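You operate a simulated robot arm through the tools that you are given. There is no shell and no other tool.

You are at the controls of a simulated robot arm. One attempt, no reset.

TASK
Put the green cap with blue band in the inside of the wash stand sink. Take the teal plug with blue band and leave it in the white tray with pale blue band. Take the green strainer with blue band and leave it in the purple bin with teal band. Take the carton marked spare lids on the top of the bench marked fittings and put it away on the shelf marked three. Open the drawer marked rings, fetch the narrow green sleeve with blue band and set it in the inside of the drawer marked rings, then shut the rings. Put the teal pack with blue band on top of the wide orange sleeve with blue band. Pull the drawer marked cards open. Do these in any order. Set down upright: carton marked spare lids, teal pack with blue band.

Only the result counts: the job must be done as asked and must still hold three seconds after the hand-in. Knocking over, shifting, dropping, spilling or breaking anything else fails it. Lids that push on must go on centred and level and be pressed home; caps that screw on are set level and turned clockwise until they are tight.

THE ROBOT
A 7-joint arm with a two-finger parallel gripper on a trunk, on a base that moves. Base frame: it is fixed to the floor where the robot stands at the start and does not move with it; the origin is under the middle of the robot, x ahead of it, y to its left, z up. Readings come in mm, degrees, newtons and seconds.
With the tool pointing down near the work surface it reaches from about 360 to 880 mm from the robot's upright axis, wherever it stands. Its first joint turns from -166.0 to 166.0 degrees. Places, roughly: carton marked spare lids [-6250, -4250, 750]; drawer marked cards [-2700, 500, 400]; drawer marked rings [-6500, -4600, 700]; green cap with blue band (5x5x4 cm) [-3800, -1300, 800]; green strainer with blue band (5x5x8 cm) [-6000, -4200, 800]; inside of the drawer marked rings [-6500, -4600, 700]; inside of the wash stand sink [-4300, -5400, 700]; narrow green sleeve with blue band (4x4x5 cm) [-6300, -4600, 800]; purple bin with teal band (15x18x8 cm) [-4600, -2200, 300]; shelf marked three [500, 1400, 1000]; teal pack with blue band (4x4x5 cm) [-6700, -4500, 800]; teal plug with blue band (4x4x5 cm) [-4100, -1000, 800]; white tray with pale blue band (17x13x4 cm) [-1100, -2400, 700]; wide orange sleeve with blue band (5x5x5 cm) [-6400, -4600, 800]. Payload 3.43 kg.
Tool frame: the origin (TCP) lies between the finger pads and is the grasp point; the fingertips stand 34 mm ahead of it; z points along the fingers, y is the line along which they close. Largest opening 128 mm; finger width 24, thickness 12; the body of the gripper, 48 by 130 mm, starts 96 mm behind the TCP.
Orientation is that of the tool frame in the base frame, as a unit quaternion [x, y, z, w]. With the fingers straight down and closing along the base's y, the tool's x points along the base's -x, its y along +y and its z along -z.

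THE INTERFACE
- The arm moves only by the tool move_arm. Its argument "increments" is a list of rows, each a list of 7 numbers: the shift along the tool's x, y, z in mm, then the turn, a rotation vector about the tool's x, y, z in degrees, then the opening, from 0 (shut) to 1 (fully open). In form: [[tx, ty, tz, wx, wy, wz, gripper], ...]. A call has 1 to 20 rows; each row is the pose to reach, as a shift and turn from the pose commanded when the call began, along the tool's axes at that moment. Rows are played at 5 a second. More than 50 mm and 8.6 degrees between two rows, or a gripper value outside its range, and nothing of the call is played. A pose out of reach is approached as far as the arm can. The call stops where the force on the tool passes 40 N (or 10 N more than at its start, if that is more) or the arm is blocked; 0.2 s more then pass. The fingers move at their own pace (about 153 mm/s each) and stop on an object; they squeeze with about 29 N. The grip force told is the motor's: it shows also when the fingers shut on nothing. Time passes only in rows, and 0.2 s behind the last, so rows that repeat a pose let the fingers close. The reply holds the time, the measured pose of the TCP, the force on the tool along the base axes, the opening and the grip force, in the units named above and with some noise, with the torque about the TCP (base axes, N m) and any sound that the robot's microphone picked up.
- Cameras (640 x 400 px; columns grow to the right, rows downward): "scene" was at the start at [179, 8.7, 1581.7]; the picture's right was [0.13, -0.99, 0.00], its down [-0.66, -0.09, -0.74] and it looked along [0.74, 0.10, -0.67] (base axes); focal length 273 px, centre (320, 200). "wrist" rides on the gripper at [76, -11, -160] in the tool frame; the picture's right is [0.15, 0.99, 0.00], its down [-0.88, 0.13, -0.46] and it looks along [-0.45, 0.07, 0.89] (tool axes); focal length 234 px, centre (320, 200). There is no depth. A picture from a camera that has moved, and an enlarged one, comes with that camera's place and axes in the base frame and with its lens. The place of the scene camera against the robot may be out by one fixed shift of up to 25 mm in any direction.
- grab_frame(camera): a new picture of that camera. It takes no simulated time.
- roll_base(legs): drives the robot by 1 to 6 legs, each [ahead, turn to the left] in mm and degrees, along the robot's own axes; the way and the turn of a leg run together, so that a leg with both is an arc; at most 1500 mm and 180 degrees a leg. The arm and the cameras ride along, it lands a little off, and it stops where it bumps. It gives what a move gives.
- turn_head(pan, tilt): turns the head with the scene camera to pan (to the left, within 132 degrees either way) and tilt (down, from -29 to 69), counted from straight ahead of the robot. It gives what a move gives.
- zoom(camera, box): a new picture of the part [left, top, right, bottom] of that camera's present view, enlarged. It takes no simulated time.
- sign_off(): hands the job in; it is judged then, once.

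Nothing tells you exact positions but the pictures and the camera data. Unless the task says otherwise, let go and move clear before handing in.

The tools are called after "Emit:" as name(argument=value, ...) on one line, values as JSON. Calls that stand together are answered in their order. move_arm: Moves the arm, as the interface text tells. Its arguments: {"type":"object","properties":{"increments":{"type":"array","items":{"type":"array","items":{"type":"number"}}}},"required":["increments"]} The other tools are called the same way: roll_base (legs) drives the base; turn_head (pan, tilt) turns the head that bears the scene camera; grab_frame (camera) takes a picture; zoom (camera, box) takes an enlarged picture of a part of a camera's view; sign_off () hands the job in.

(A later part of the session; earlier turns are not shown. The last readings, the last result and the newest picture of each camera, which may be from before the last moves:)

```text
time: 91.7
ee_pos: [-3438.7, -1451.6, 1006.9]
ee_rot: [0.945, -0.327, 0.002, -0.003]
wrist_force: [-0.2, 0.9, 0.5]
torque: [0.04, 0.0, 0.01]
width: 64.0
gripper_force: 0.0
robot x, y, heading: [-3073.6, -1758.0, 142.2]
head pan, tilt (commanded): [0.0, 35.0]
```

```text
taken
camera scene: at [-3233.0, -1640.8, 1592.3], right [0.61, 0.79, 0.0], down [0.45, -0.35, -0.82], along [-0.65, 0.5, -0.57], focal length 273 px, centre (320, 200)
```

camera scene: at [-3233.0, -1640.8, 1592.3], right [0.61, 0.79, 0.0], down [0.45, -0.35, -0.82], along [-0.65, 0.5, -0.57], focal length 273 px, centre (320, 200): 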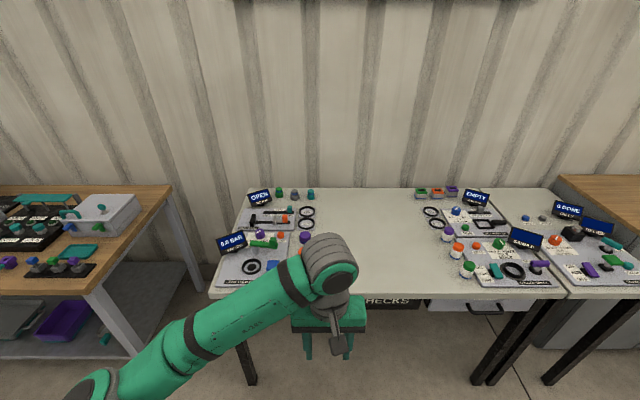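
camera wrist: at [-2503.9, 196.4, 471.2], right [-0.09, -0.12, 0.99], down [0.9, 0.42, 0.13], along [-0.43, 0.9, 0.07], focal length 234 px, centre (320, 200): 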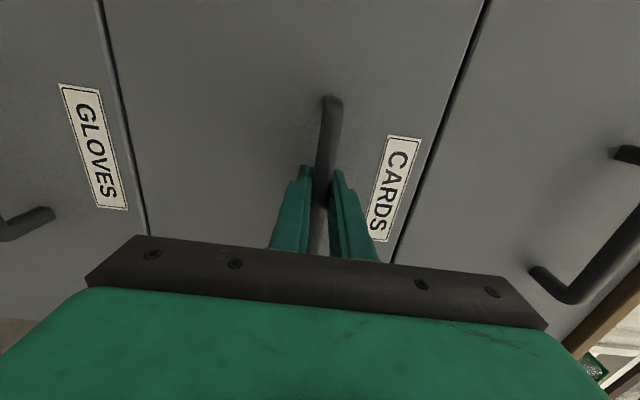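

I'm facing the CHECKS table with many small items on panels. Zooming in to identify the plug and cap.

Emit:
zoom(camera="scene", box=[200, 170, 360, 300])

Emit:
zoom(camera="scene", box=[400, 170, 560, 300])

Emit:
grab_frame(camera="wrist")

```text
3.08 times, centred on (280, 235) of scene
camera zoom: at [-3233.0, -1640.8, 1592.3], right [0.61, 0.79, 0.0], down [0.45, -0.35, -0.82], along [-0.65, 0.5, -0.57], focal length 841 px, centre (443, 92)
```

zoom: 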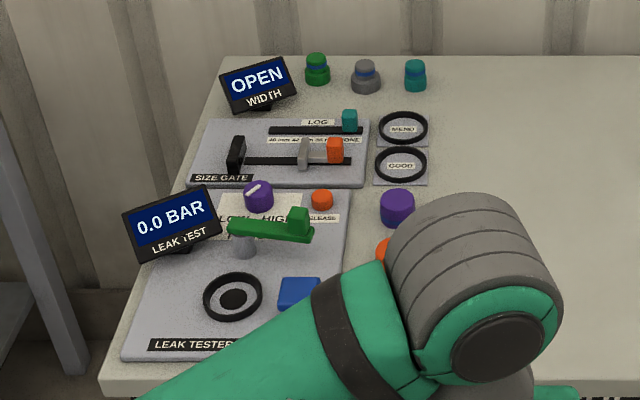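

```text
3.08 times, centred on (480, 235) of scene
camera zoom: at [-3233.0, -1640.8, 1592.3], right [0.61, 0.79, 0.0], down [0.45, -0.35, -0.82], along [-0.65, 0.5, -0.57], focal length 841 px, centre (-172, 92)
```

zoom: 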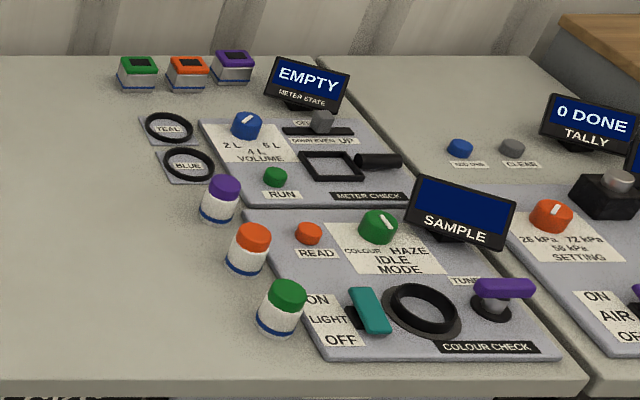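

```text
taken
camera wrist: at [-3372.3, -1492.6, 1166.2], right [-0.5, -0.87, -0.01], down [-0.77, 0.44, 0.46], along [-0.39, 0.23, -0.89], focal length 234 px, centre (320, 200)
```

wrist: 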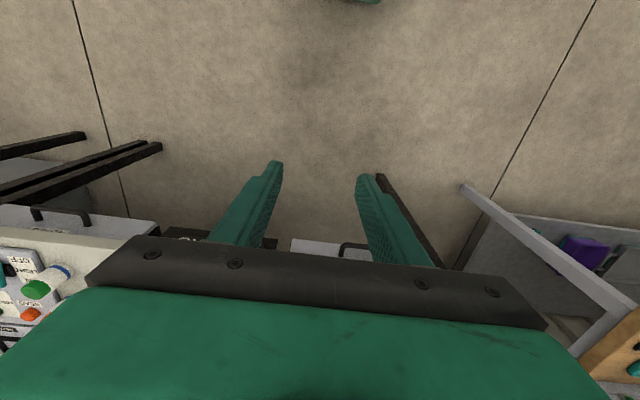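

The teal plug with blue band is at the back left; the green cap is probably hidden behind the arm. I'll swing the hand to the right to see.

Emit:
move_arm(increments=[[0, -45, 0, 0, 0, 0, 0.6], [0, -90, 0, 0, 0, 0, 0.6], [0, -135, 0, 0, 0, 0, 0.6], [0, -180, 0, 0, 0, 0, 0.6], [0, -225, 0, 0, 0, 0, 0.6], [0, -270, 0, 0, 0, 0, 0.6], [0, -310, 0, 0, 0, 0, 0.6]])

Emit:
grab_frame(camera="scene")

Emit:
zoom(camera="scene", box=[200, 170, 360, 300])

```text
time: 93.3
ee_pos: [-3247.6, -1209.6, 1008.4]
ee_rot: [0.945, -0.326, 0.001, -0.004]
wrist_force: [-0.8, 0.2, 0.0]
torque: [0.05, -0.05, 0.0]
width: 77.0
gripper_force: 0.1
robot x, y, heading: [-3072.5, -1755.3, 142.1]
head pan, tilt (commanded): [0.0, 35.0]
```

```text
taken
camera scene: at [-3233.3, -1641.0, 1592.3], right [0.61, 0.79, 0.0], down [0.45, -0.35, -0.82], along [-0.65, 0.5, -0.57], focal length 273 px, centre (320, 200)
```

scene: 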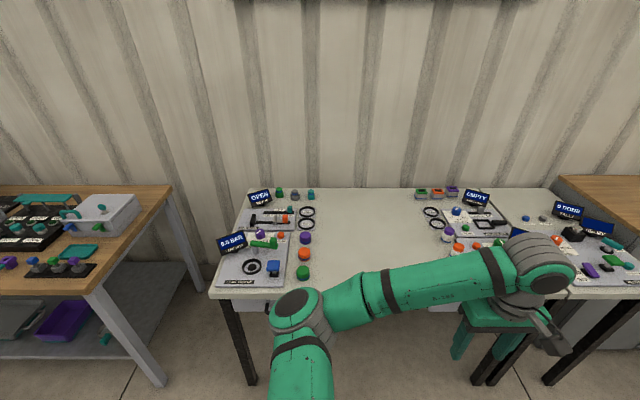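

```text
3.08 times, centred on (280, 235) of scene
camera zoom: at [-3233.3, -1641.0, 1592.3], right [0.61, 0.79, 0.0], down [0.45, -0.35, -0.82], along [-0.65, 0.5, -0.57], focal length 841 px, centre (443, 92)
```

zoom: 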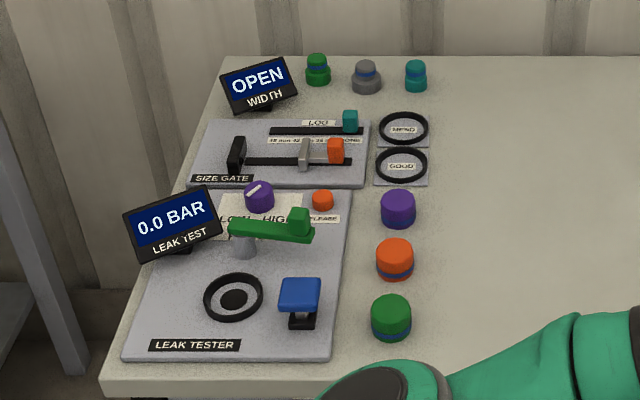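

Now I see all: teal plug at the back, green cap at the front of the purple/orange/green row. To judge how close I can get to the table, I'll look down at my own base.

Emit:
turn_head(pan=20, tilt=69)

Emit:
grab_frame(camera="scene")

Emit:
turn_head(pan=100, tilt=69)

Emit:
grab_frame(camera="scene")

```text
time: 94.3
ee_pos: [-3247.8, -1209.1, 1009.1]
ee_rot: [0.945, -0.327, 0.001, -0.004]
wrist_force: [-0.1, -0.5, 0.5]
torque: [-0.04, 0.04, 0.0]
width: 76.5
gripper_force: 0.0
robot x, y, heading: [-3068.6, -1758.6, 141.9]
head pan, tilt (commanded): [20.0, 68.8]
```

```text
taken
camera scene: at [-3216.8, -1677.5, 1548.7], right [0.31, 0.95, 0.0], down [0.89, -0.29, -0.36], along [-0.35, 0.11, -0.93], focal length 273 px, centre (320, 200)
```

scene: 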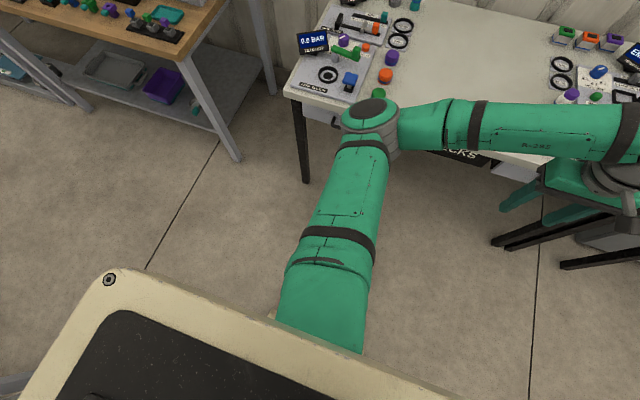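

```text
time: 95.9
ee_pos: [-3246.1, -1209.3, 1008.3]
ee_rot: [0.945, -0.327, 0.001, -0.004]
wrist_force: [-0.2, 0.5, -0.4]
torque: [-0.01, 0.05, -0.03]
width: 77.1
gripper_force: 0.1
robot x, y, heading: [-3068.2, -1757.5, 141.9]
head pan, tilt (commanded): [100.0, 68.8]
```

```text
taken
camera scene: at [-3189.8, -1744.2, 1548.6], right [-0.88, 0.47, 0.0], down [0.44, 0.82, -0.36], along [-0.17, -0.32, -0.93], focal length 273 px, centre (320, 200)
```

scene: 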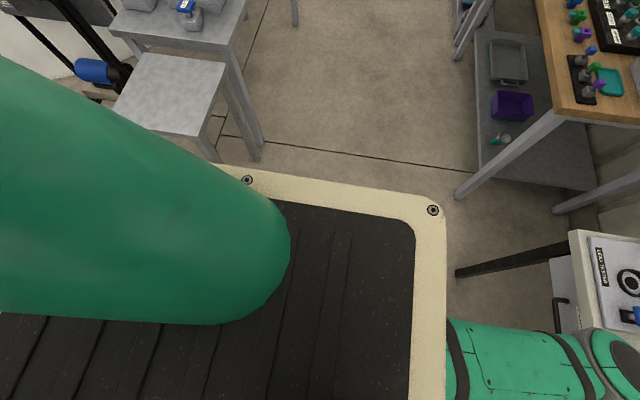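

My trunk is slender (front about 146 mm ahead of the axis), so I can get close to the table. I'll drive forward ~540 mm so the plug comes within reach; the hand stays at z≈1009 above the table items.

Emit:
turn_head(pan=0, tilt=45)

Emit:
roll_base(legs=[[0, 0.6], [350, 0]])

Emit:
grab_frame(camera="scene")

Emit:
grab_frame(camera="wrist")

```text
time: 97.6
ee_pos: [-3248.2, -1207.8, 1009.4]
ee_rot: [0.945, -0.327, 0.002, -0.003]
wrist_force: [-1.3, -0.7, 0.7]
torque: [-0.01, -0.03, -0.02]
width: 77.0
gripper_force: 0.2
robot x, y, heading: [-3070.9, -1756.4, 142.2]
head pan, tilt (commanded): [0.0, 45.0]
```

```text
time: 100.2
ee_pos: [-3533.7, -998.0, 1010.4]
ee_rot: [0.947, -0.322, 0.001, -0.004]
wrist_force: [-0.6, -1.1, 0.4]
torque: [0.02, -0.02, 0.0]
width: 76.7
gripper_force: 0.0
robot x, y, heading: [-3352.7, -1541.4, 142.8]
head pan, tilt (commanded): [0.0, 45.0]
```

```text
taken
camera scene: at [-3508.7, -1433.3, 1577.5], right [0.61, 0.8, 0.0], down [0.56, -0.43, -0.71], along [-0.56, 0.43, -0.71], focal length 273 px, centre (320, 200)
```

scene: 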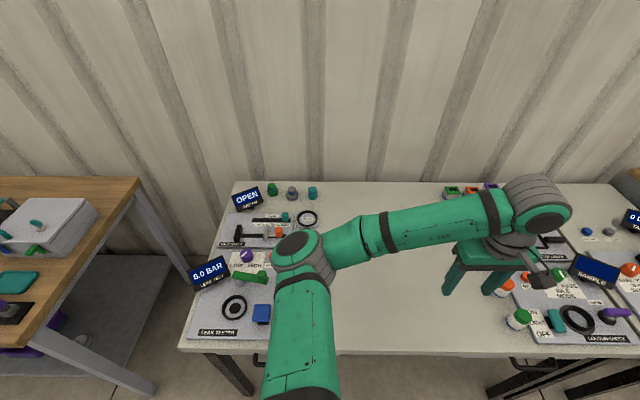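

```text
taken
camera wrist: at [-3466.7, -1037.5, 1168.2], right [-0.49, -0.87, -0.01], down [-0.78, 0.43, 0.46], along [-0.39, 0.23, -0.89], focal length 234 px, centre (320, 200)
```

wrist: 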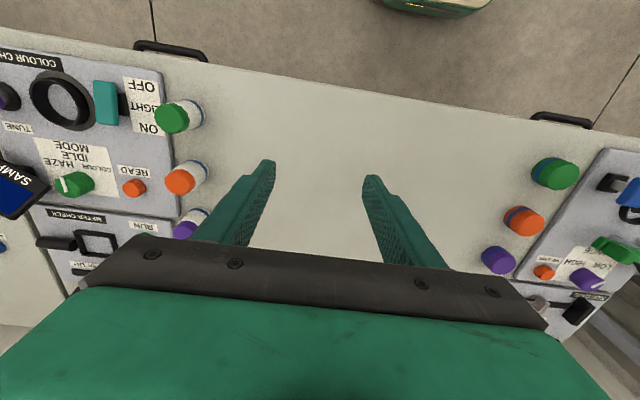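

Scene-camera estimates run ~20–40 mm long versus the wrist camera; I'll rely on the wrist camera for fine positions. Driving 170 mm closer, then moving the hand over the plug.

Emit:
roll_base(legs=[[170, 0]])

Emit:
grab_frame(camera="scene")

```text
time: 101.7
ee_pos: [-3668.0, -894.0, 1009.6]
ee_rot: [0.947, -0.322, 0.001, -0.003]
wrist_force: [-0.4, 1.1, -0.5]
torque: [0.01, 0.01, 0.03]
width: 76.6
gripper_force: 0.1
robot x, y, heading: [-3485.2, -1437.7, 142.5]
head pan, tilt (commanded): [0.0, 45.0]
```

```text
taken
camera scene: at [-3644.5, -1329.5, 1577.5], right [0.61, 0.79, 0.0], down [0.56, -0.43, -0.71], along [-0.56, 0.43, -0.71], focal length 273 px, centre (320, 200)
```

scene: 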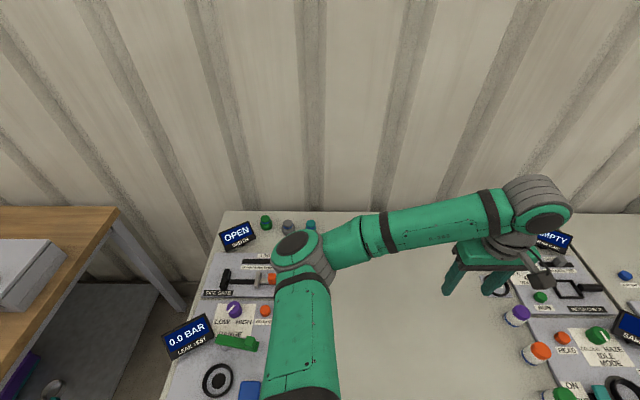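

Now moving the hand diagonally over the estimated plug position, staying high, to view it with the wrist camera.

Emit:
move_arm(increments=[[-30, 30, 0, 0, 0, 0, 0.55], [-60, 61, 0, 0, 0, 0, 0.55], [-91, 92, 0, 0, 0, 0, 0.55], [-121, 122, 0, 0, 0, 0, 0.55], [-152, 153, 0, 0, 0, 0, 0.55], [-182, 183, 0, 0, 0, 0, 0.55], [-212, 214, 0, 0, 0, 0, 0.55], [-243, 245, 0, 0, 0, 0, 0.55], [-273, 275, 0, 0, 0, 0, 0.55], [-303, 306, 0, 0, 0, 0, 0.55], [-333, 336, 10, 0, 0, 0, 0.55], [-350, 367, 30, 0, 0, 0, 0.55]])

Emit:
grab_frame(camera="wrist")

Emit:
grab_frame(camera="scene")

```text
time: 104.3
ee_pos: [-4169.7, -970.9, 975.1]
ee_rot: [0.947, -0.322, 0.001, -0.004]
wrist_force: [-0.3, -0.6, 0.8]
torque: [-0.03, 0.03, -0.01]
width: 70.3
gripper_force: 0.1
robot x, y, heading: [-3486.3, -1443.2, 142.3]
head pan, tilt (commanded): [0.0, 45.0]
```

```text
taken
camera wrist: at [-4103.4, -1010.5, 1136.1], right [-0.49, -0.87, -0.01], down [-0.78, 0.43, 0.46], along [-0.39, 0.23, -0.89], focal length 234 px, centre (320, 200)
```

wrist: 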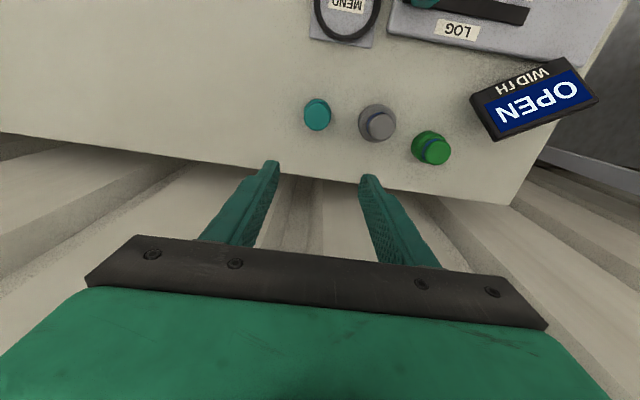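

```text
taken
camera scene: at [-3644.4, -1329.5, 1577.5], right [0.61, 0.79, 0.0], down [0.56, -0.43, -0.71], along [-0.56, 0.43, -0.71], focal length 273 px, centre (320, 200)
```

scene: 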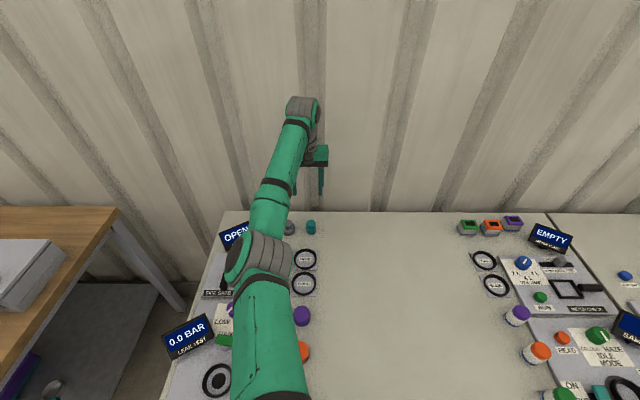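

Plug is about 34 mm back and 11 mm right of the TCP. Adjusting and descending partway.

Emit:
move_arm(increments=[[17, -6, 20, 0, 0, 0, 0.55], [34, -11, 50, 0, 0, 0, 0.55], [34, -11, 90, 0, 0, 0, 0.55], [34, -11, 115, 0, 0, 0, 0.55]])

Emit:
grab_frame(camera="wrist")

Emit:
zoom(camera="scene", box=[240, 120, 400, 260])

```text
time: 105.3
ee_pos: [-4135.3, -982.8, 861.6]
ee_rot: [0.947, -0.321, 0.0, -0.004]
wrist_force: [0.0, -0.3, 0.2]
torque: [0.05, 0.02, 0.0]
width: 70.3
gripper_force: 0.0
robot x, y, heading: [-3485.5, -1438.9, 142.7]
head pan, tilt (commanded): [0.0, 45.0]
```

```text
taken
camera wrist: at [-4069.3, -1021.9, 1021.7], right [-0.49, -0.87, -0.01], down [-0.78, 0.43, 0.46], along [-0.4, 0.23, -0.89], focal length 234 px, centre (320, 200)
```

wrist: 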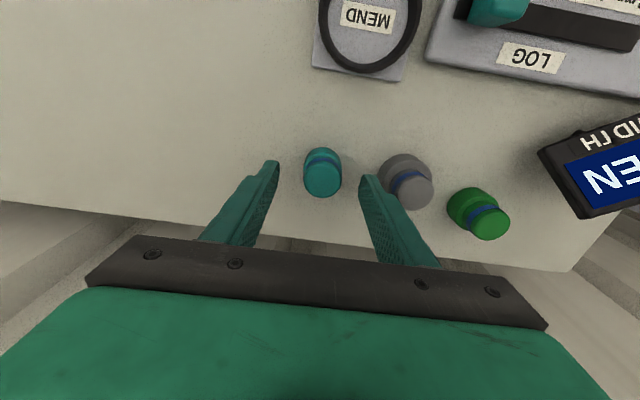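

```text
2.86 times, centred on (320, 190) of scene
camera zoom: at [-3644.5, -1329.6, 1577.5], right [0.61, 0.79, 0.0], down [0.56, -0.43, -0.71], along [-0.56, 0.43, -0.71], focal length 781 px, centre (320, 229)
```

zoom: 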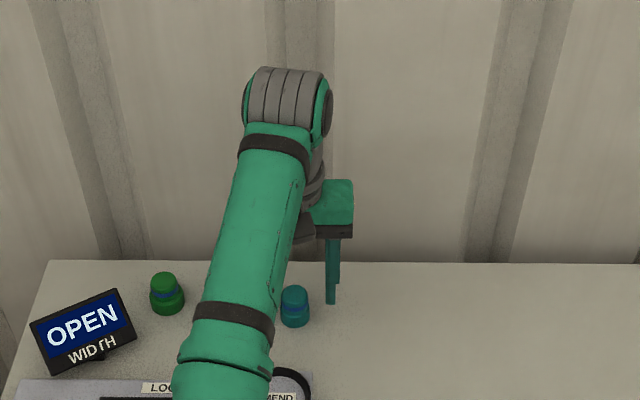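

Triangulation gives the table surface at about z≈795 and the plug aligned under the TCP. Descending the last 26 mm and closing.

Emit:
move_arm(increments=[[0, 0, 10, 0, 0, 0, 0.55], [0, 0, 20, 0, 0, 0, 0.55], [0, 0, 26, 0, 0, 0, 0.55], [0, 0, 26, 0, 0, 0, 0.55]])

Emit:
grab_frame(camera="wrist")

```text
time: 106.3
ee_pos: [-4136.2, -980.7, 836.8]
ee_rot: [0.946, -0.323, 0.002, -0.003]
wrist_force: [0.8, -1.2, 0.5]
torque: [0.0, 0.0, 0.0]
width: 70.4
gripper_force: 0.0
robot x, y, heading: [-3488.5, -1438.1, 142.6]
head pan, tilt (commanded): [0.0, 45.0]
```

```text
taken
camera wrist: at [-4069.1, -1022.0, 995.0], right [-0.49, -0.87, -0.01], down [-0.78, 0.43, 0.46], along [-0.39, 0.23, -0.89], focal length 234 px, centre (320, 200)
```

wrist: 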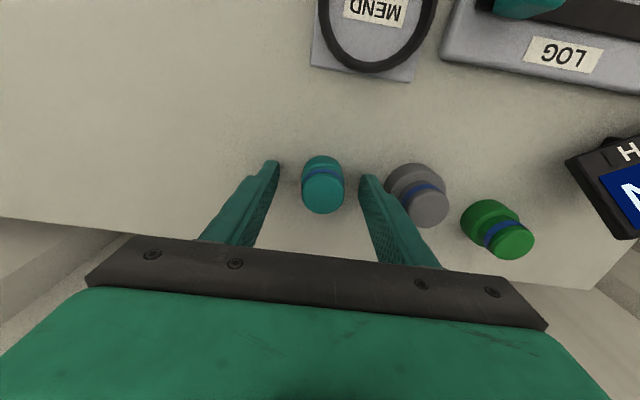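

Fingers straddle the plug well. Closing the gripper.

Emit:
move_arm(increments=[[0, 1, 0, 0, 0, 0, 0.4], [0, 1, 0, 0, 0, 0, 0.2], [0, 1, 0, 0, 0, 0, 0.0], [0, 1, 0, 0, 0, 0, 0.0], [0, 1, 0, 0, 0, 0, 0.0]])

Emit:
grab_frame(camera="wrist")

```text
time: 107.5
ee_pos: [-4136.3, -982.6, 836.2]
ee_rot: [0.947, -0.322, 0.001, -0.003]
wrist_force: [0.2, 0.7, -0.6]
torque: [-0.02, -0.04, -0.01]
width: 34.5
gripper_force: 28.8
robot x, y, heading: [-3490.1, -1442.1, 142.5]
head pan, tilt (commanded): [0.0, 45.0]
```

```text
taken
camera wrist: at [-4069.6, -1022.8, 994.8], right [-0.49, -0.87, -0.01], down [-0.78, 0.43, 0.46], along [-0.39, 0.23, -0.89], focal length 234 px, centre (320, 200)
```

wrist: 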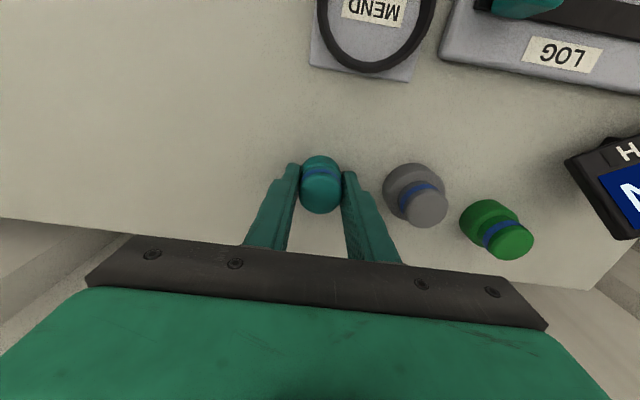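

Plug gripped (34.5 mm). Lifting and retracting.

Emit:
move_arm(increments=[[0, 0, -30, 0, 0, 0, 0], [0, 0, -75, 0, 0, 0, 0], [0, 0, -120, 0, 0, 0, 0], [0, 0, -160, 0, 0, 0, 0], [40, 0, -185, 0, 0, 0, 0], [85, 0, -185, 0, 0, 0, 0], [130, 0, -185, 0, 0, 0, 0], [175, 0, -185, 0, 0, 0, 0], [220, 0, -185, 0, 0, 0, 0], [265, 0, -185, 0, 0, 0, 0], [310, 0, -185, 0, 0, 0, 0], [340, 0, -185, 0, 0, 0, 0]])

Emit:
grab_frame(camera="scene")

```text
time: 110.1
ee_pos: [-3866.6, -1193.8, 1020.7]
ee_rot: [0.947, -0.321, 0.002, -0.003]
wrist_force: [0.1, 0.5, -1.0]
torque: [0.0, 0.02, -0.05]
width: 34.6
gripper_force: 28.9
robot x, y, heading: [-3485.4, -1443.3, 142.7]
head pan, tilt (commanded): [0.0, 45.0]
```

```text
taken
camera scene: at [-3644.6, -1329.5, 1577.5], right [0.61, 0.79, 0.0], down [0.56, -0.43, -0.71], along [-0.56, 0.43, -0.71], focal length 273 px, centre (320, 200)
```

scene: 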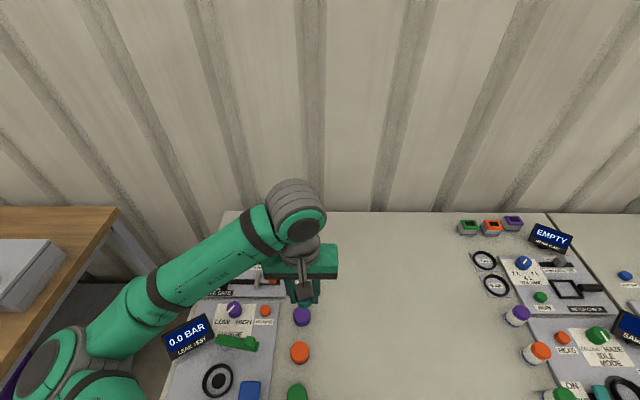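

Backing away from the table, then turning toward the far side to find the white tray.

Emit:
roll_base(legs=[[-550, 0], [0, 90]])

Emit:
turn_head(pan=70, tilt=20)

Emit:
grab_frame(camera="scene")

Emit:
turn_head(pan=0, tilt=15)

Emit:
grab_frame(camera="scene")

```text
time: 117.6
ee_pos: [-3295.1, -2154.6, 1020.8]
ee_rot: [0.894, 0.448, -0.002, -0.004]
wrist_force: [-0.6, 0.0, -0.1]
torque: [0.01, -0.02, -0.01]
width: 34.5
gripper_force: 29.1
robot x, y, heading: [-3053.2, -1768.9, -126.5]
head pan, tilt (commanded): [0.0, 45.0]
```

```text
time: 119.0
ee_pos: [-3292.7, -2155.0, 1019.8]
ee_rot: [0.895, 0.447, -0.001, -0.003]
wrist_force: [0.0, -0.4, -0.8]
torque: [0.0, 0.02, -0.03]
width: 34.5
gripper_force: 29.1
robot x, y, heading: [-3048.8, -1772.4, -126.5]
head pan, tilt (commanded): [70.0, 20.0]
```

```text
taken
camera scene: at [-3070.9, -1935.6, 1616.1], right [-0.83, -0.55, 0.0], down [-0.19, 0.29, -0.94], along [0.52, -0.78, -0.34], focal length 273 px, centre (320, 200)
```

scene: 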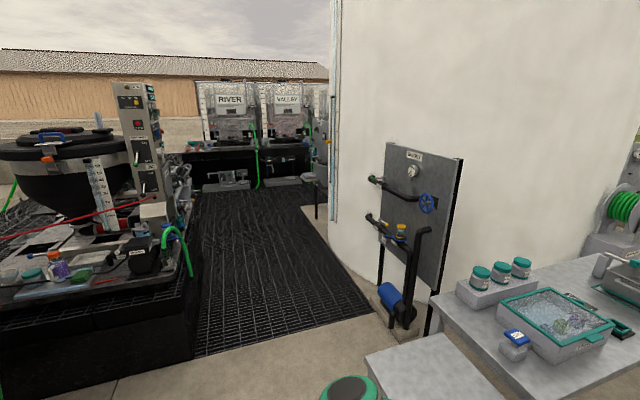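

```text
time: 120.4
ee_pos: [-3295.1, -2154.9, 1020.4]
ee_rot: [0.894, 0.447, -0.002, -0.003]
wrist_force: [0.1, 0.9, -1.2]
torque: [0.02, -0.02, 0.01]
width: 34.3
gripper_force: 29.2
robot x, y, heading: [-3057.0, -1771.9, -126.5]
head pan, tilt (commanded): [0.0, 15.0]
```

```text
taken
camera scene: at [-3177.7, -1933.0, 1624.3], right [-0.8, 0.59, 0.0], down [0.15, 0.21, -0.97], along [-0.57, -0.78, -0.26], focal length 273 px, centre (320, 200)
```

scene: 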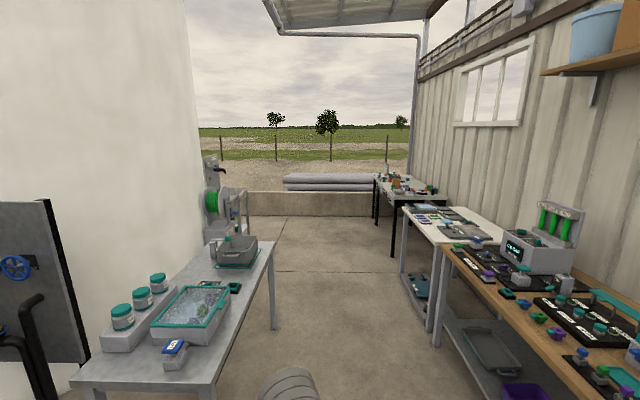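

The tray should be on the dark platform near the black tank. Zooming there.

Emit:
turn_head(pan=90, tilt=20)

Emit:
grab_frame(camera="scene")

Emit:
zoom(camera="scene", box=[100, 150, 340, 310])

```text
time: 122.1
ee_pos: [-3293.7, -2154.5, 1019.3]
ee_rot: [0.894, 0.448, -0.001, -0.004]
wrist_force: [-0.4, -0.1, -1.2]
torque: [0.0, -0.03, 0.02]
width: 34.4
gripper_force: 28.6
robot x, y, heading: [-3051.3, -1771.5, -126.5]
head pan, tilt (commanded): [90.0, 20.0]
```

```text
taken
camera scene: at [-3047.4, -1913.3, 1616.2], right [-0.6, -0.8, 0.0], down [-0.27, 0.2, -0.94], along [0.75, -0.56, -0.34], focal length 273 px, centre (320, 200)
```

scene: 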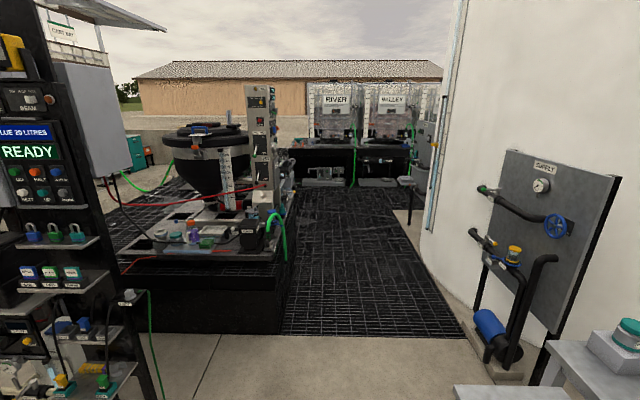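

```text
2.50 times, centred on (220, 230) of scene
camera zoom: at [-3047.4, -1913.3, 1616.2], right [-0.6, -0.8, 0.0], down [-0.27, 0.2, -0.94], along [0.75, -0.56, -0.34], focal length 684 px, centre (570, 125)
```

zoom: 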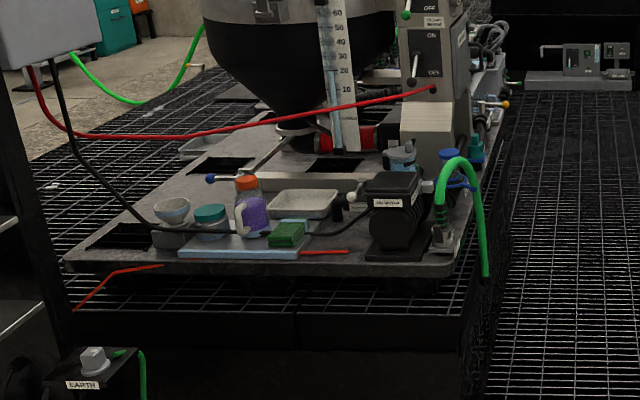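

The white tray sits on the grey slab near (-1101, -2372, 700). I'll drive toward a standing spot about 760 mm from it, stopping short to look.

Emit:
turn_head(pan=0, tilt=30)

Emit:
roll_base(legs=[[0, 100.4], [900, 0]])

Emit:
grab_frame(camera="scene")

Emit:
turn_head(pan=50, tilt=30)

Emit:
grab_frame(camera="scene")

```text
time: 123.7
ee_pos: [-3294.3, -2155.0, 1020.7]
ee_rot: [0.894, 0.447, -0.002, -0.003]
wrist_force: [-1.8, -0.8, -0.7]
torque: [0.01, -0.02, 0.05]
width: 34.5
gripper_force: 29.0
robot x, y, heading: [-3050.8, -1773.4, -126.7]
head pan, tilt (commanded): [0.0, 30.0]
```

```text
time: 133.2
ee_pos: [-1823.9, -2352.6, 1020.3]
ee_rot: [0.235, 0.972, -0.004, -0.001]
wrist_force: [0.4, -0.9, -1.2]
torque: [0.01, 0.02, -0.01]
width: 34.6
gripper_force: 28.9
robot x, y, heading: [-2240.6, -2177.6, -26.8]
head pan, tilt (commanded): [0.0, 30.0]
```

```text
taken
camera scene: at [-2076.5, -2268.5, 1600.1], right [-0.45, -0.89, 0.0], down [-0.45, 0.23, -0.87], along [0.77, -0.39, -0.5], focal length 273 px, centre (320, 200)
```

scene: 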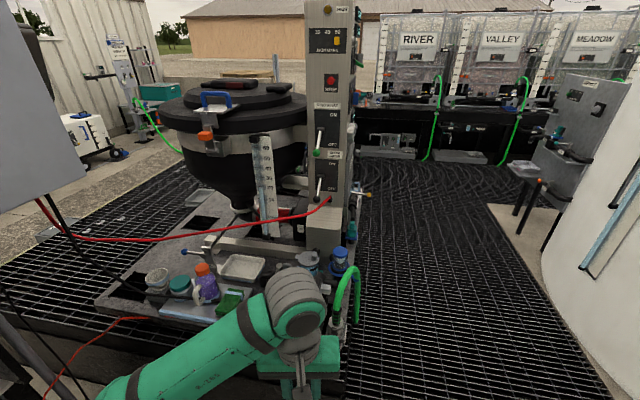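

```text
time: 134.4
ee_pos: [-1824.7, -2354.1, 1020.8]
ee_rot: [0.235, 0.972, -0.003, 0.0]
wrist_force: [-0.5, 0.6, -0.2]
torque: [0.0, 0.0, 0.0]
width: 34.6
gripper_force: 28.5
robot x, y, heading: [-2241.6, -2178.8, -26.9]
head pan, tilt (commanded): [50.0, 30.0]
```

```text
taken
camera scene: at [-2073.9, -2192.1, 1600.1], right [0.39, -0.92, 0.0], down [-0.46, -0.2, -0.87], along [0.8, 0.34, -0.5], focal length 273 px, centre (320, 200)
```

scene: 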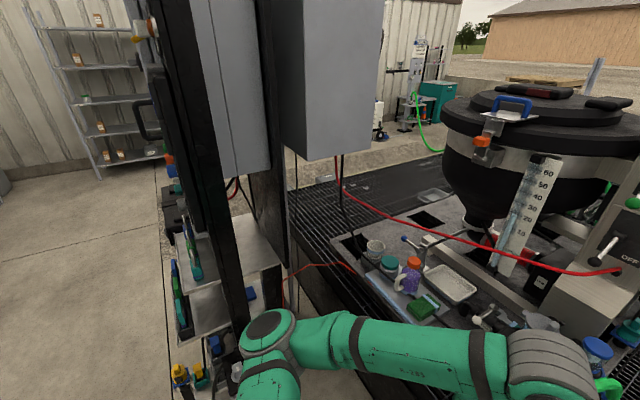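

The tray is at about (-1094, -2372). My elbow sticks out toward the READY panel, so I'll extend the arm to straighten it, then turn and check.

Emit:
move_arm(increments=[[-43, 0, 0, 0, 0, 0, 0], [-86, 0, 0, 0, 0, 0, 0], [-129, 0, 0, 0, 0, 0, 0], [-172, 0, 0, 0, 0, 0, 0], [-215, 0, 0, 0, 0, 0, 0], [-258, 0, 0, 0, 0, 0, 0], [-300, 0, 0, 0, 0, 0, 0]])

Emit:
roll_base(legs=[[0, 16]])

Emit:
turn_head(pan=30, tilt=35)

Emit:
grab_frame(camera="scene")

Emit:
turn_head(pan=-15, tilt=35)

Emit:
grab_frame(camera="scene")

```text
time: 136.0
ee_pos: [-1555.7, -2490.1, 1019.8]
ee_rot: [0.235, 0.972, -0.004, -0.001]
wrist_force: [-0.5, 0.0, 0.2]
torque: [-0.06, -0.02, -0.01]
width: 34.3
gripper_force: 29.3
robot x, y, heading: [-2241.0, -2177.2, -26.9]
head pan, tilt (commanded): [50.0, 30.0]
```

```text
time: 137.4
ee_pos: [-1496.2, -2289.8, 1021.1]
ee_rot: [0.097, 0.995, -0.003, 0.0]
wrist_force: [-0.1, -0.5, -0.3]
torque: [0.02, -0.02, -0.01]
width: 34.4
gripper_force: 29.3
robot x, y, heading: [-2244.5, -2179.5, -10.8]
head pan, tilt (commanded): [50.0, 30.0]
```

```text
time: 138.3
ee_pos: [-1497.4, -2288.5, 1020.9]
ee_rot: [0.097, 0.995, -0.003, -0.001]
wrist_force: [-0.4, 0.0, -0.7]
torque: [0.01, 0.02, 0.02]
width: 34.5
gripper_force: 29.5
robot x, y, heading: [-2240.0, -2178.8, -10.6]
head pan, tilt (commanded): [30.0, 35.0]
```

```text
taken
camera scene: at [-2064.4, -2170.4, 1592.3], right [0.33, -0.94, 0.0], down [-0.54, -0.19, -0.82], along [0.77, 0.27, -0.57], focal length 273 px, centre (320, 200)
```

scene: 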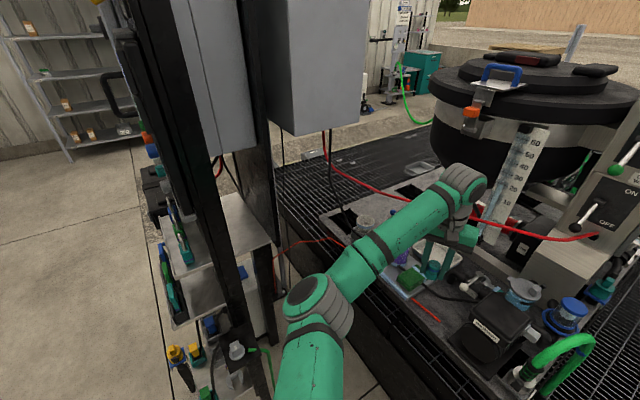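

```text
time: 139.4
ee_pos: [-1496.8, -2288.0, 1020.6]
ee_rot: [0.096, 0.995, -0.004, 0.0]
wrist_force: [0.3, -0.5, -0.5]
torque: [0.01, -0.01, 0.04]
width: 34.6
gripper_force: 28.9
robot x, y, heading: [-2236.9, -2178.1, -10.8]
head pan, tilt (commanded): [-15.0, 35.0]
```

```text
taken
camera scene: at [-2068.1, -2237.7, 1592.3], right [-0.43, -0.9, 0.0], down [-0.52, 0.25, -0.82], along [0.74, -0.35, -0.57], focal length 273 px, centre (320, 200)
```

scene: 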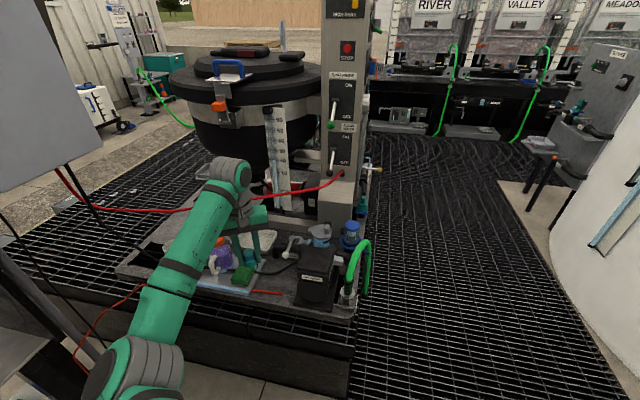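

A red cable runs over the tray at roughly z≈930–950, so I need to be careful. Let me zoom in on the tray surroundings.

Emit:
zoom(camera="scene", box=[140, 180, 300, 300])

Emit:
grab_frame(camera="wrist")

```text
3.33 times, centred on (220, 240) of scene
camera zoom: at [-2068.1, -2237.7, 1592.3], right [-0.43, -0.9, 0.0], down [-0.52, 0.25, -0.82], along [0.74, -0.35, -0.57], focal length 912 px, centre (653, 67)
```

zoom: 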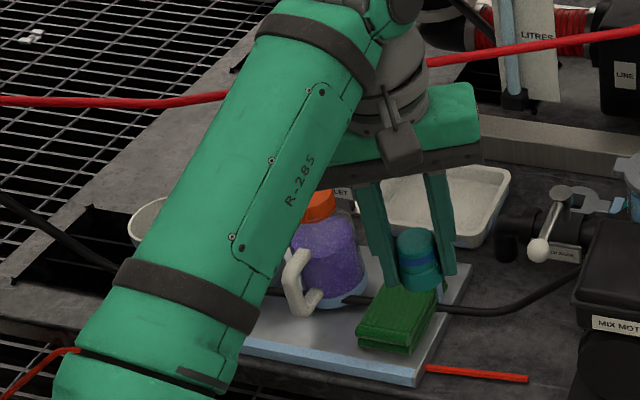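

```text
taken
camera wrist: at [-1573.1, -2285.7, 1179.8], right [0.05, 1.0, -0.01], down [0.89, -0.04, 0.46], along [0.45, -0.03, -0.89], focal length 234 px, centre (320, 200)
```

wrist: 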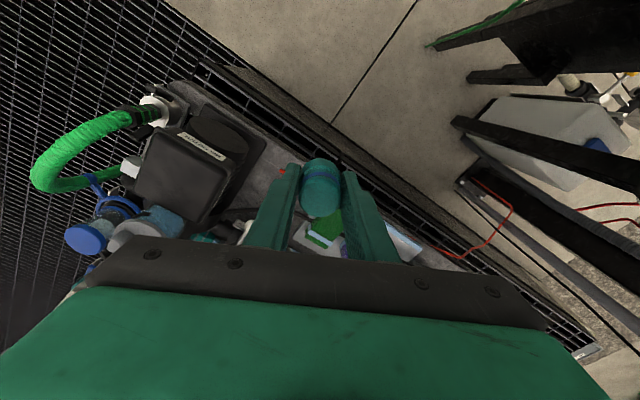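

Plan: place the plug in the front half of the tray with the wrist pitched back to keep clear of the red cable. Driving forward 330 mm with the arm extended at z≈1020.

Emit:
roll_base(legs=[[0, 1.9], [330, 0]])

Emit:
grab_frame(camera="scene")

Emit:
grab_frame(camera="wrist")

```text
time: 142.0
ee_pos: [-1163.6, -2316.1, 1021.0]
ee_rot: [0.08, 0.997, -0.004, 0.0]
wrist_force: [-0.1, 1.0, -0.1]
torque: [0.03, 0.0, -0.01]
width: 34.5
gripper_force: 28.6
robot x, y, heading: [-1912.8, -2232.0, -8.6]
head pan, tilt (commanded): [-15.0, 35.0]
```

```text
taken
camera scene: at [-1736.7, -2282.9, 1592.3], right [-0.4, -0.91, 0.0], down [-0.52, 0.23, -0.82], along [0.75, -0.33, -0.57], focal length 273 px, centre (320, 200)
```

scene: 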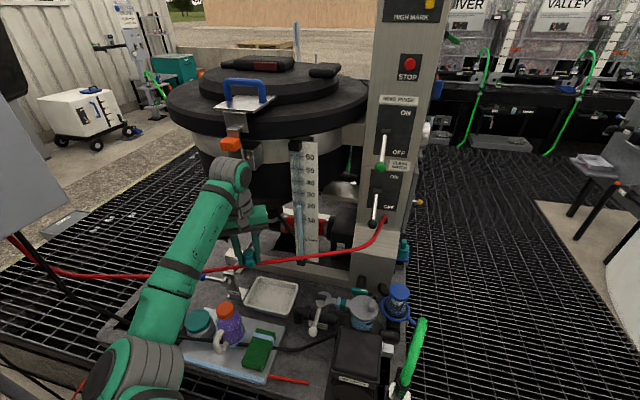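

```text
taken
camera wrist: at [-1240.4, -2314.9, 1179.8], right [0.01, 1.0, -0.01], down [0.89, -0.01, 0.46], along [0.45, -0.01, -0.89], focal length 234 px, centre (320, 200)
```

wrist: 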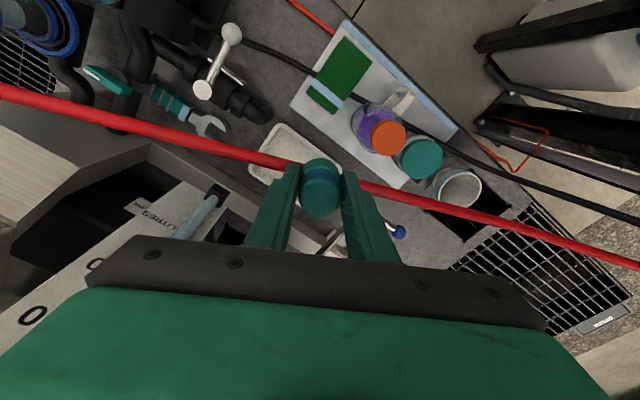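

The red cable is very near the gripper; I need to see exactly where it runs before moving any further.

Emit:
zoom(camera="scene", box=[180, 200, 340, 320])

Emit:
zoom(camera="wrist", box=[220, 100, 420, 240])

```text
3.33 times, centred on (260, 260) of scene
camera zoom: at [-1736.7, -2282.9, 1592.3], right [-0.4, -0.91, 0.0], down [-0.52, 0.23, -0.82], along [0.75, -0.33, -0.57], focal length 912 px, centre (520, 0)
```

zoom: 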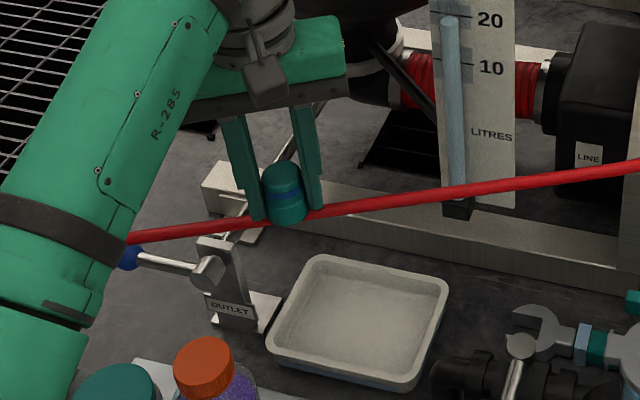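

```text
2.86 times, centred on (320, 170) of wrist
camera zoom: at [-1240.4, -2314.9, 1179.8], right [0.01, 1.0, -0.01], down [0.89, -0.01, 0.46], along [0.45, -0.01, -0.89], focal length 669 px, centre (320, 286)
```

zoom: 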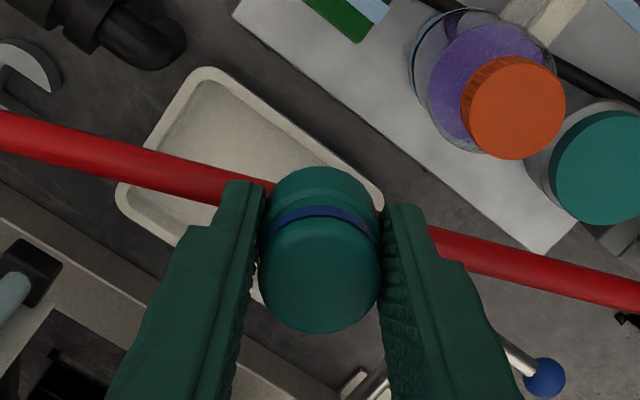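

The cable passes just under the hand at z≈970 above the tray's front edge. I'll lift, retreat to the robot's side of the cable, then pitch the tool ~50° and come in underneath the cable.

Emit:
move_arm(increments=[[0, 0, -20, 0, 0, 0, 0], [0, 0, -45, 0, 0, 0, 0], [45, 0, -50, 0, 0, 0, 0], [90, 0, -50, 0, 0, 0, 0], [135, 0, -50, 0, 0, 0, 0], [180, 0, -50, 0, 0, 0, 0], [225, 0, -50, 0, 0, 0, 0]])

Emit:
grab_frame(camera="scene")

```text
time: 143.6
ee_pos: [-1384.5, -2279.5, 1071.1]
ee_rot: [0.081, 0.997, -0.004, 0.0]
wrist_force: [0.5, -0.6, -1.4]
torque: [0.01, 0.01, 0.0]
width: 34.7
gripper_force: 29.2
robot x, y, heading: [-1910.2, -2228.4, -8.8]
head pan, tilt (commanded): [-15.0, 35.0]
```

```text
taken
camera scene: at [-1736.5, -2283.0, 1592.3], right [-0.4, -0.91, 0.0], down [-0.52, 0.23, -0.82], along [0.75, -0.33, -0.57], focal length 273 px, centre (320, 200)
```

scene: 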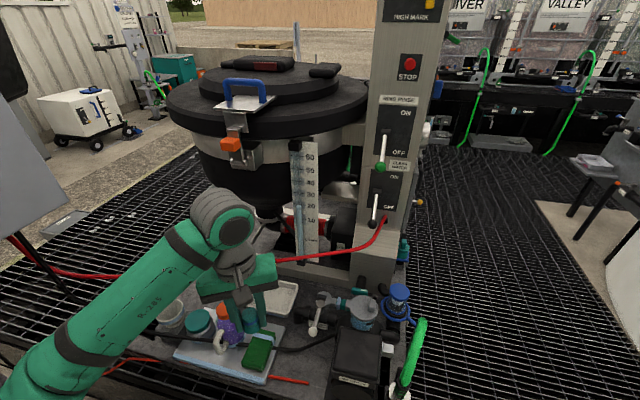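

Now pitching the tool 50° forward while lowering on the near side of the cable.

Emit:
move_arm(increments=[[-6, 0, 18, 0, -6.25, 0, 0], [-12, 0, 37, 0, -12.5, 0, 0], [-19, 0, 56, 0, -18.75, 0, 0], [-25, 0, 75, 0, -25, 0, 0], [-31, 0, 94, 0, -31.25, 0, 0], [-38, 0, 112, 0, -37.5, 0, 0], [-44, 0, 131, 0, -43.75, 0, 0], [-50, 0, 150, 0, -50, 0, 0]])

Emit:
grab_frame(camera="scene")

Emit:
grab_frame(camera="wrist")

```text
time: 145.4
ee_pos: [-1335.7, -2288.8, 920.4]
ee_rot: [0.073, 0.903, -0.038, 0.423]
wrist_force: [0.4, 0.6, -1.2]
torque: [-0.01, 0.01, -0.01]
width: 34.5
gripper_force: 29.4
robot x, y, heading: [-1914.9, -2227.7, -9.0]
head pan, tilt (commanded): [-15.0, 35.0]
```

```text
taken
camera scene: at [-1736.7, -2282.8, 1592.3], right [-0.4, -0.91, 0.0], down [-0.52, 0.23, -0.82], along [0.75, -0.33, -0.57], focal length 273 px, centre (320, 200)
```

scene: 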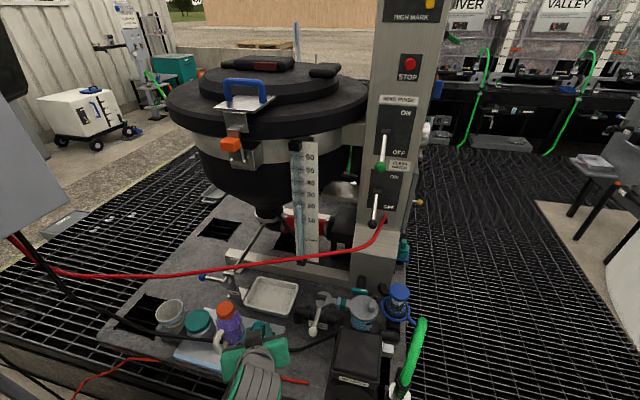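

```text
taken
camera wrist: at [-1507.6, -2273.0, 964.4], right [0.07, 0.99, -0.12], down [0.23, 0.1, 0.97], along [0.97, -0.09, -0.22], focal length 234 px, centre (320, 200)
```

wrist: 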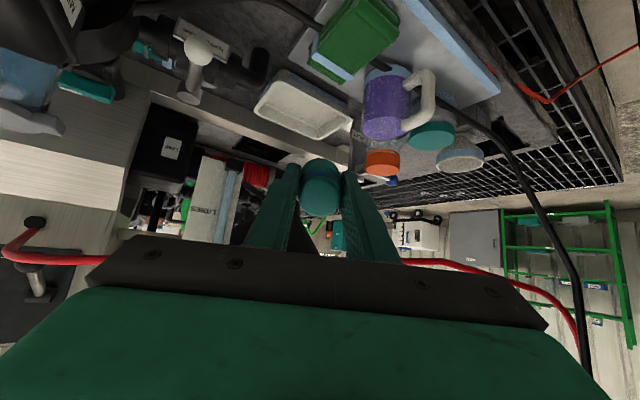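

Now I have good geometry: cable near (-1165, -2369, 967); tray centre near (-1080, -2370). I'll slide in along the tool axis beneath the cable, stopping at 3/4 for a check.

Emit:
move_arm(increments=[[-3.6, -6, 40, 0, 0, 0, 0], [-7.2, -12, 80, 0, 0, 0, 0], [-10.8, -18, 120, 0, 0, 0, 0], [-14.4, -24, 160, 0, 0, 0, 0], [-18, -30, 200, 0, 0, 0, 0], [-21, -36, 235, 0, 0, 0, 0]])

Emit:
grab_frame(camera="wrist")

Emit:
zoom(camera="scene", box=[160, 200, 360, 340])

```text
time: 146.8
ee_pos: [-1151.8, -2355.0, 785.6]
ee_rot: [0.072, 0.903, -0.038, 0.421]
wrist_force: [-0.4, 1.0, -0.4]
torque: [-0.01, -0.01, 0.0]
width: 34.6
gripper_force: 28.7
robot x, y, heading: [-1911.6, -2227.6, -8.7]
head pan, tilt (commanded): [-15.0, 35.0]
```

```text
taken
camera wrist: at [-1321.5, -2340.5, 829.3], right [0.07, 0.99, -0.12], down [0.24, 0.1, 0.97], along [0.97, -0.09, -0.23], focal length 234 px, centre (320, 200)
```

wrist: 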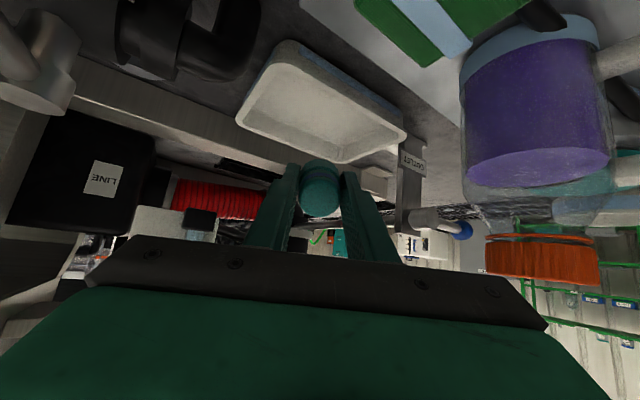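

```text
2.86 times, centred on (260, 270) of scene
camera zoom: at [-1736.9, -2282.9, 1592.3], right [-0.4, -0.91, 0.0], down [-0.52, 0.23, -0.82], along [0.75, -0.33, -0.57], focal length 781 px, centre (491, 0)
```

zoom: 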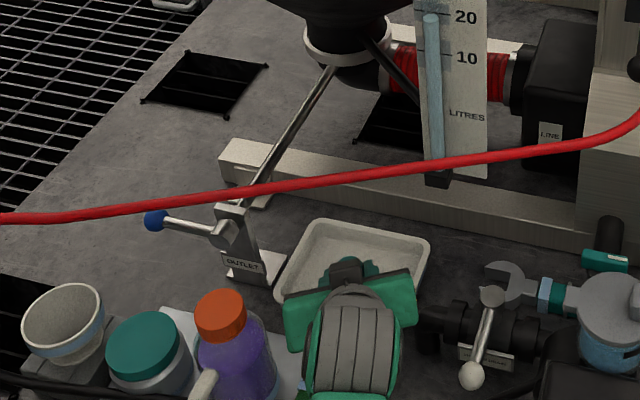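

The wrist view shows the tray rim is lower than I thought (z≈660, size then matches 13×17 cm), centre near (-1050, -2378). Continuing in and down to z≈690.

Emit:
move_arm(increments=[[3.5, -2.3, 33, 0, 0, 0, 0], [7, -4.6, 66, 0, 0, 0, 0], [10.5, -6.9, 99, 0, 0, 0, 0], [13.8, -9.1, 132, 0, 0, 0, 0]])

Emit:
grab_frame(camera="wrist")

Emit:
zoom(camera="scene", box=[160, 200, 360, 340])

```text
time: 147.8
ee_pos: [-1062.0, -2379.6, 689.4]
ee_rot: [0.072, 0.903, -0.038, 0.421]
wrist_force: [0.4, 1.0, -0.8]
torque: [0.0, -0.03, -0.02]
width: 34.5
gripper_force: 29.0
robot x, y, heading: [-1914.0, -2229.4, -8.7]
head pan, tilt (commanded): [-15.0, 35.0]
```

```text
taken
camera wrist: at [-1232.1, -2364.8, 733.7], right [0.07, 0.99, -0.12], down [0.24, 0.1, 0.97], along [0.97, -0.09, -0.23], focal length 234 px, centre (320, 200)
```

wrist: 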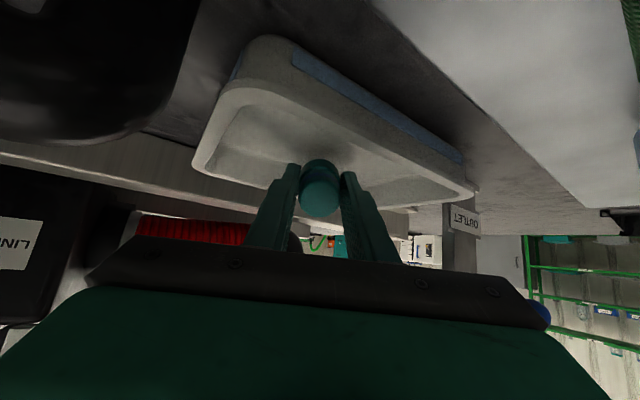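

```text
2.86 times, centred on (260, 270) of scene
camera zoom: at [-1736.9, -2282.9, 1592.3], right [-0.4, -0.91, 0.0], down [-0.52, 0.23, -0.82], along [0.75, -0.33, -0.57], focal length 781 px, centre (491, 0)
```

zoom: 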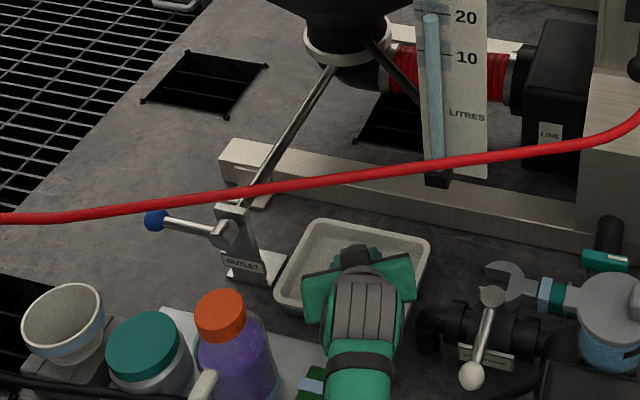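

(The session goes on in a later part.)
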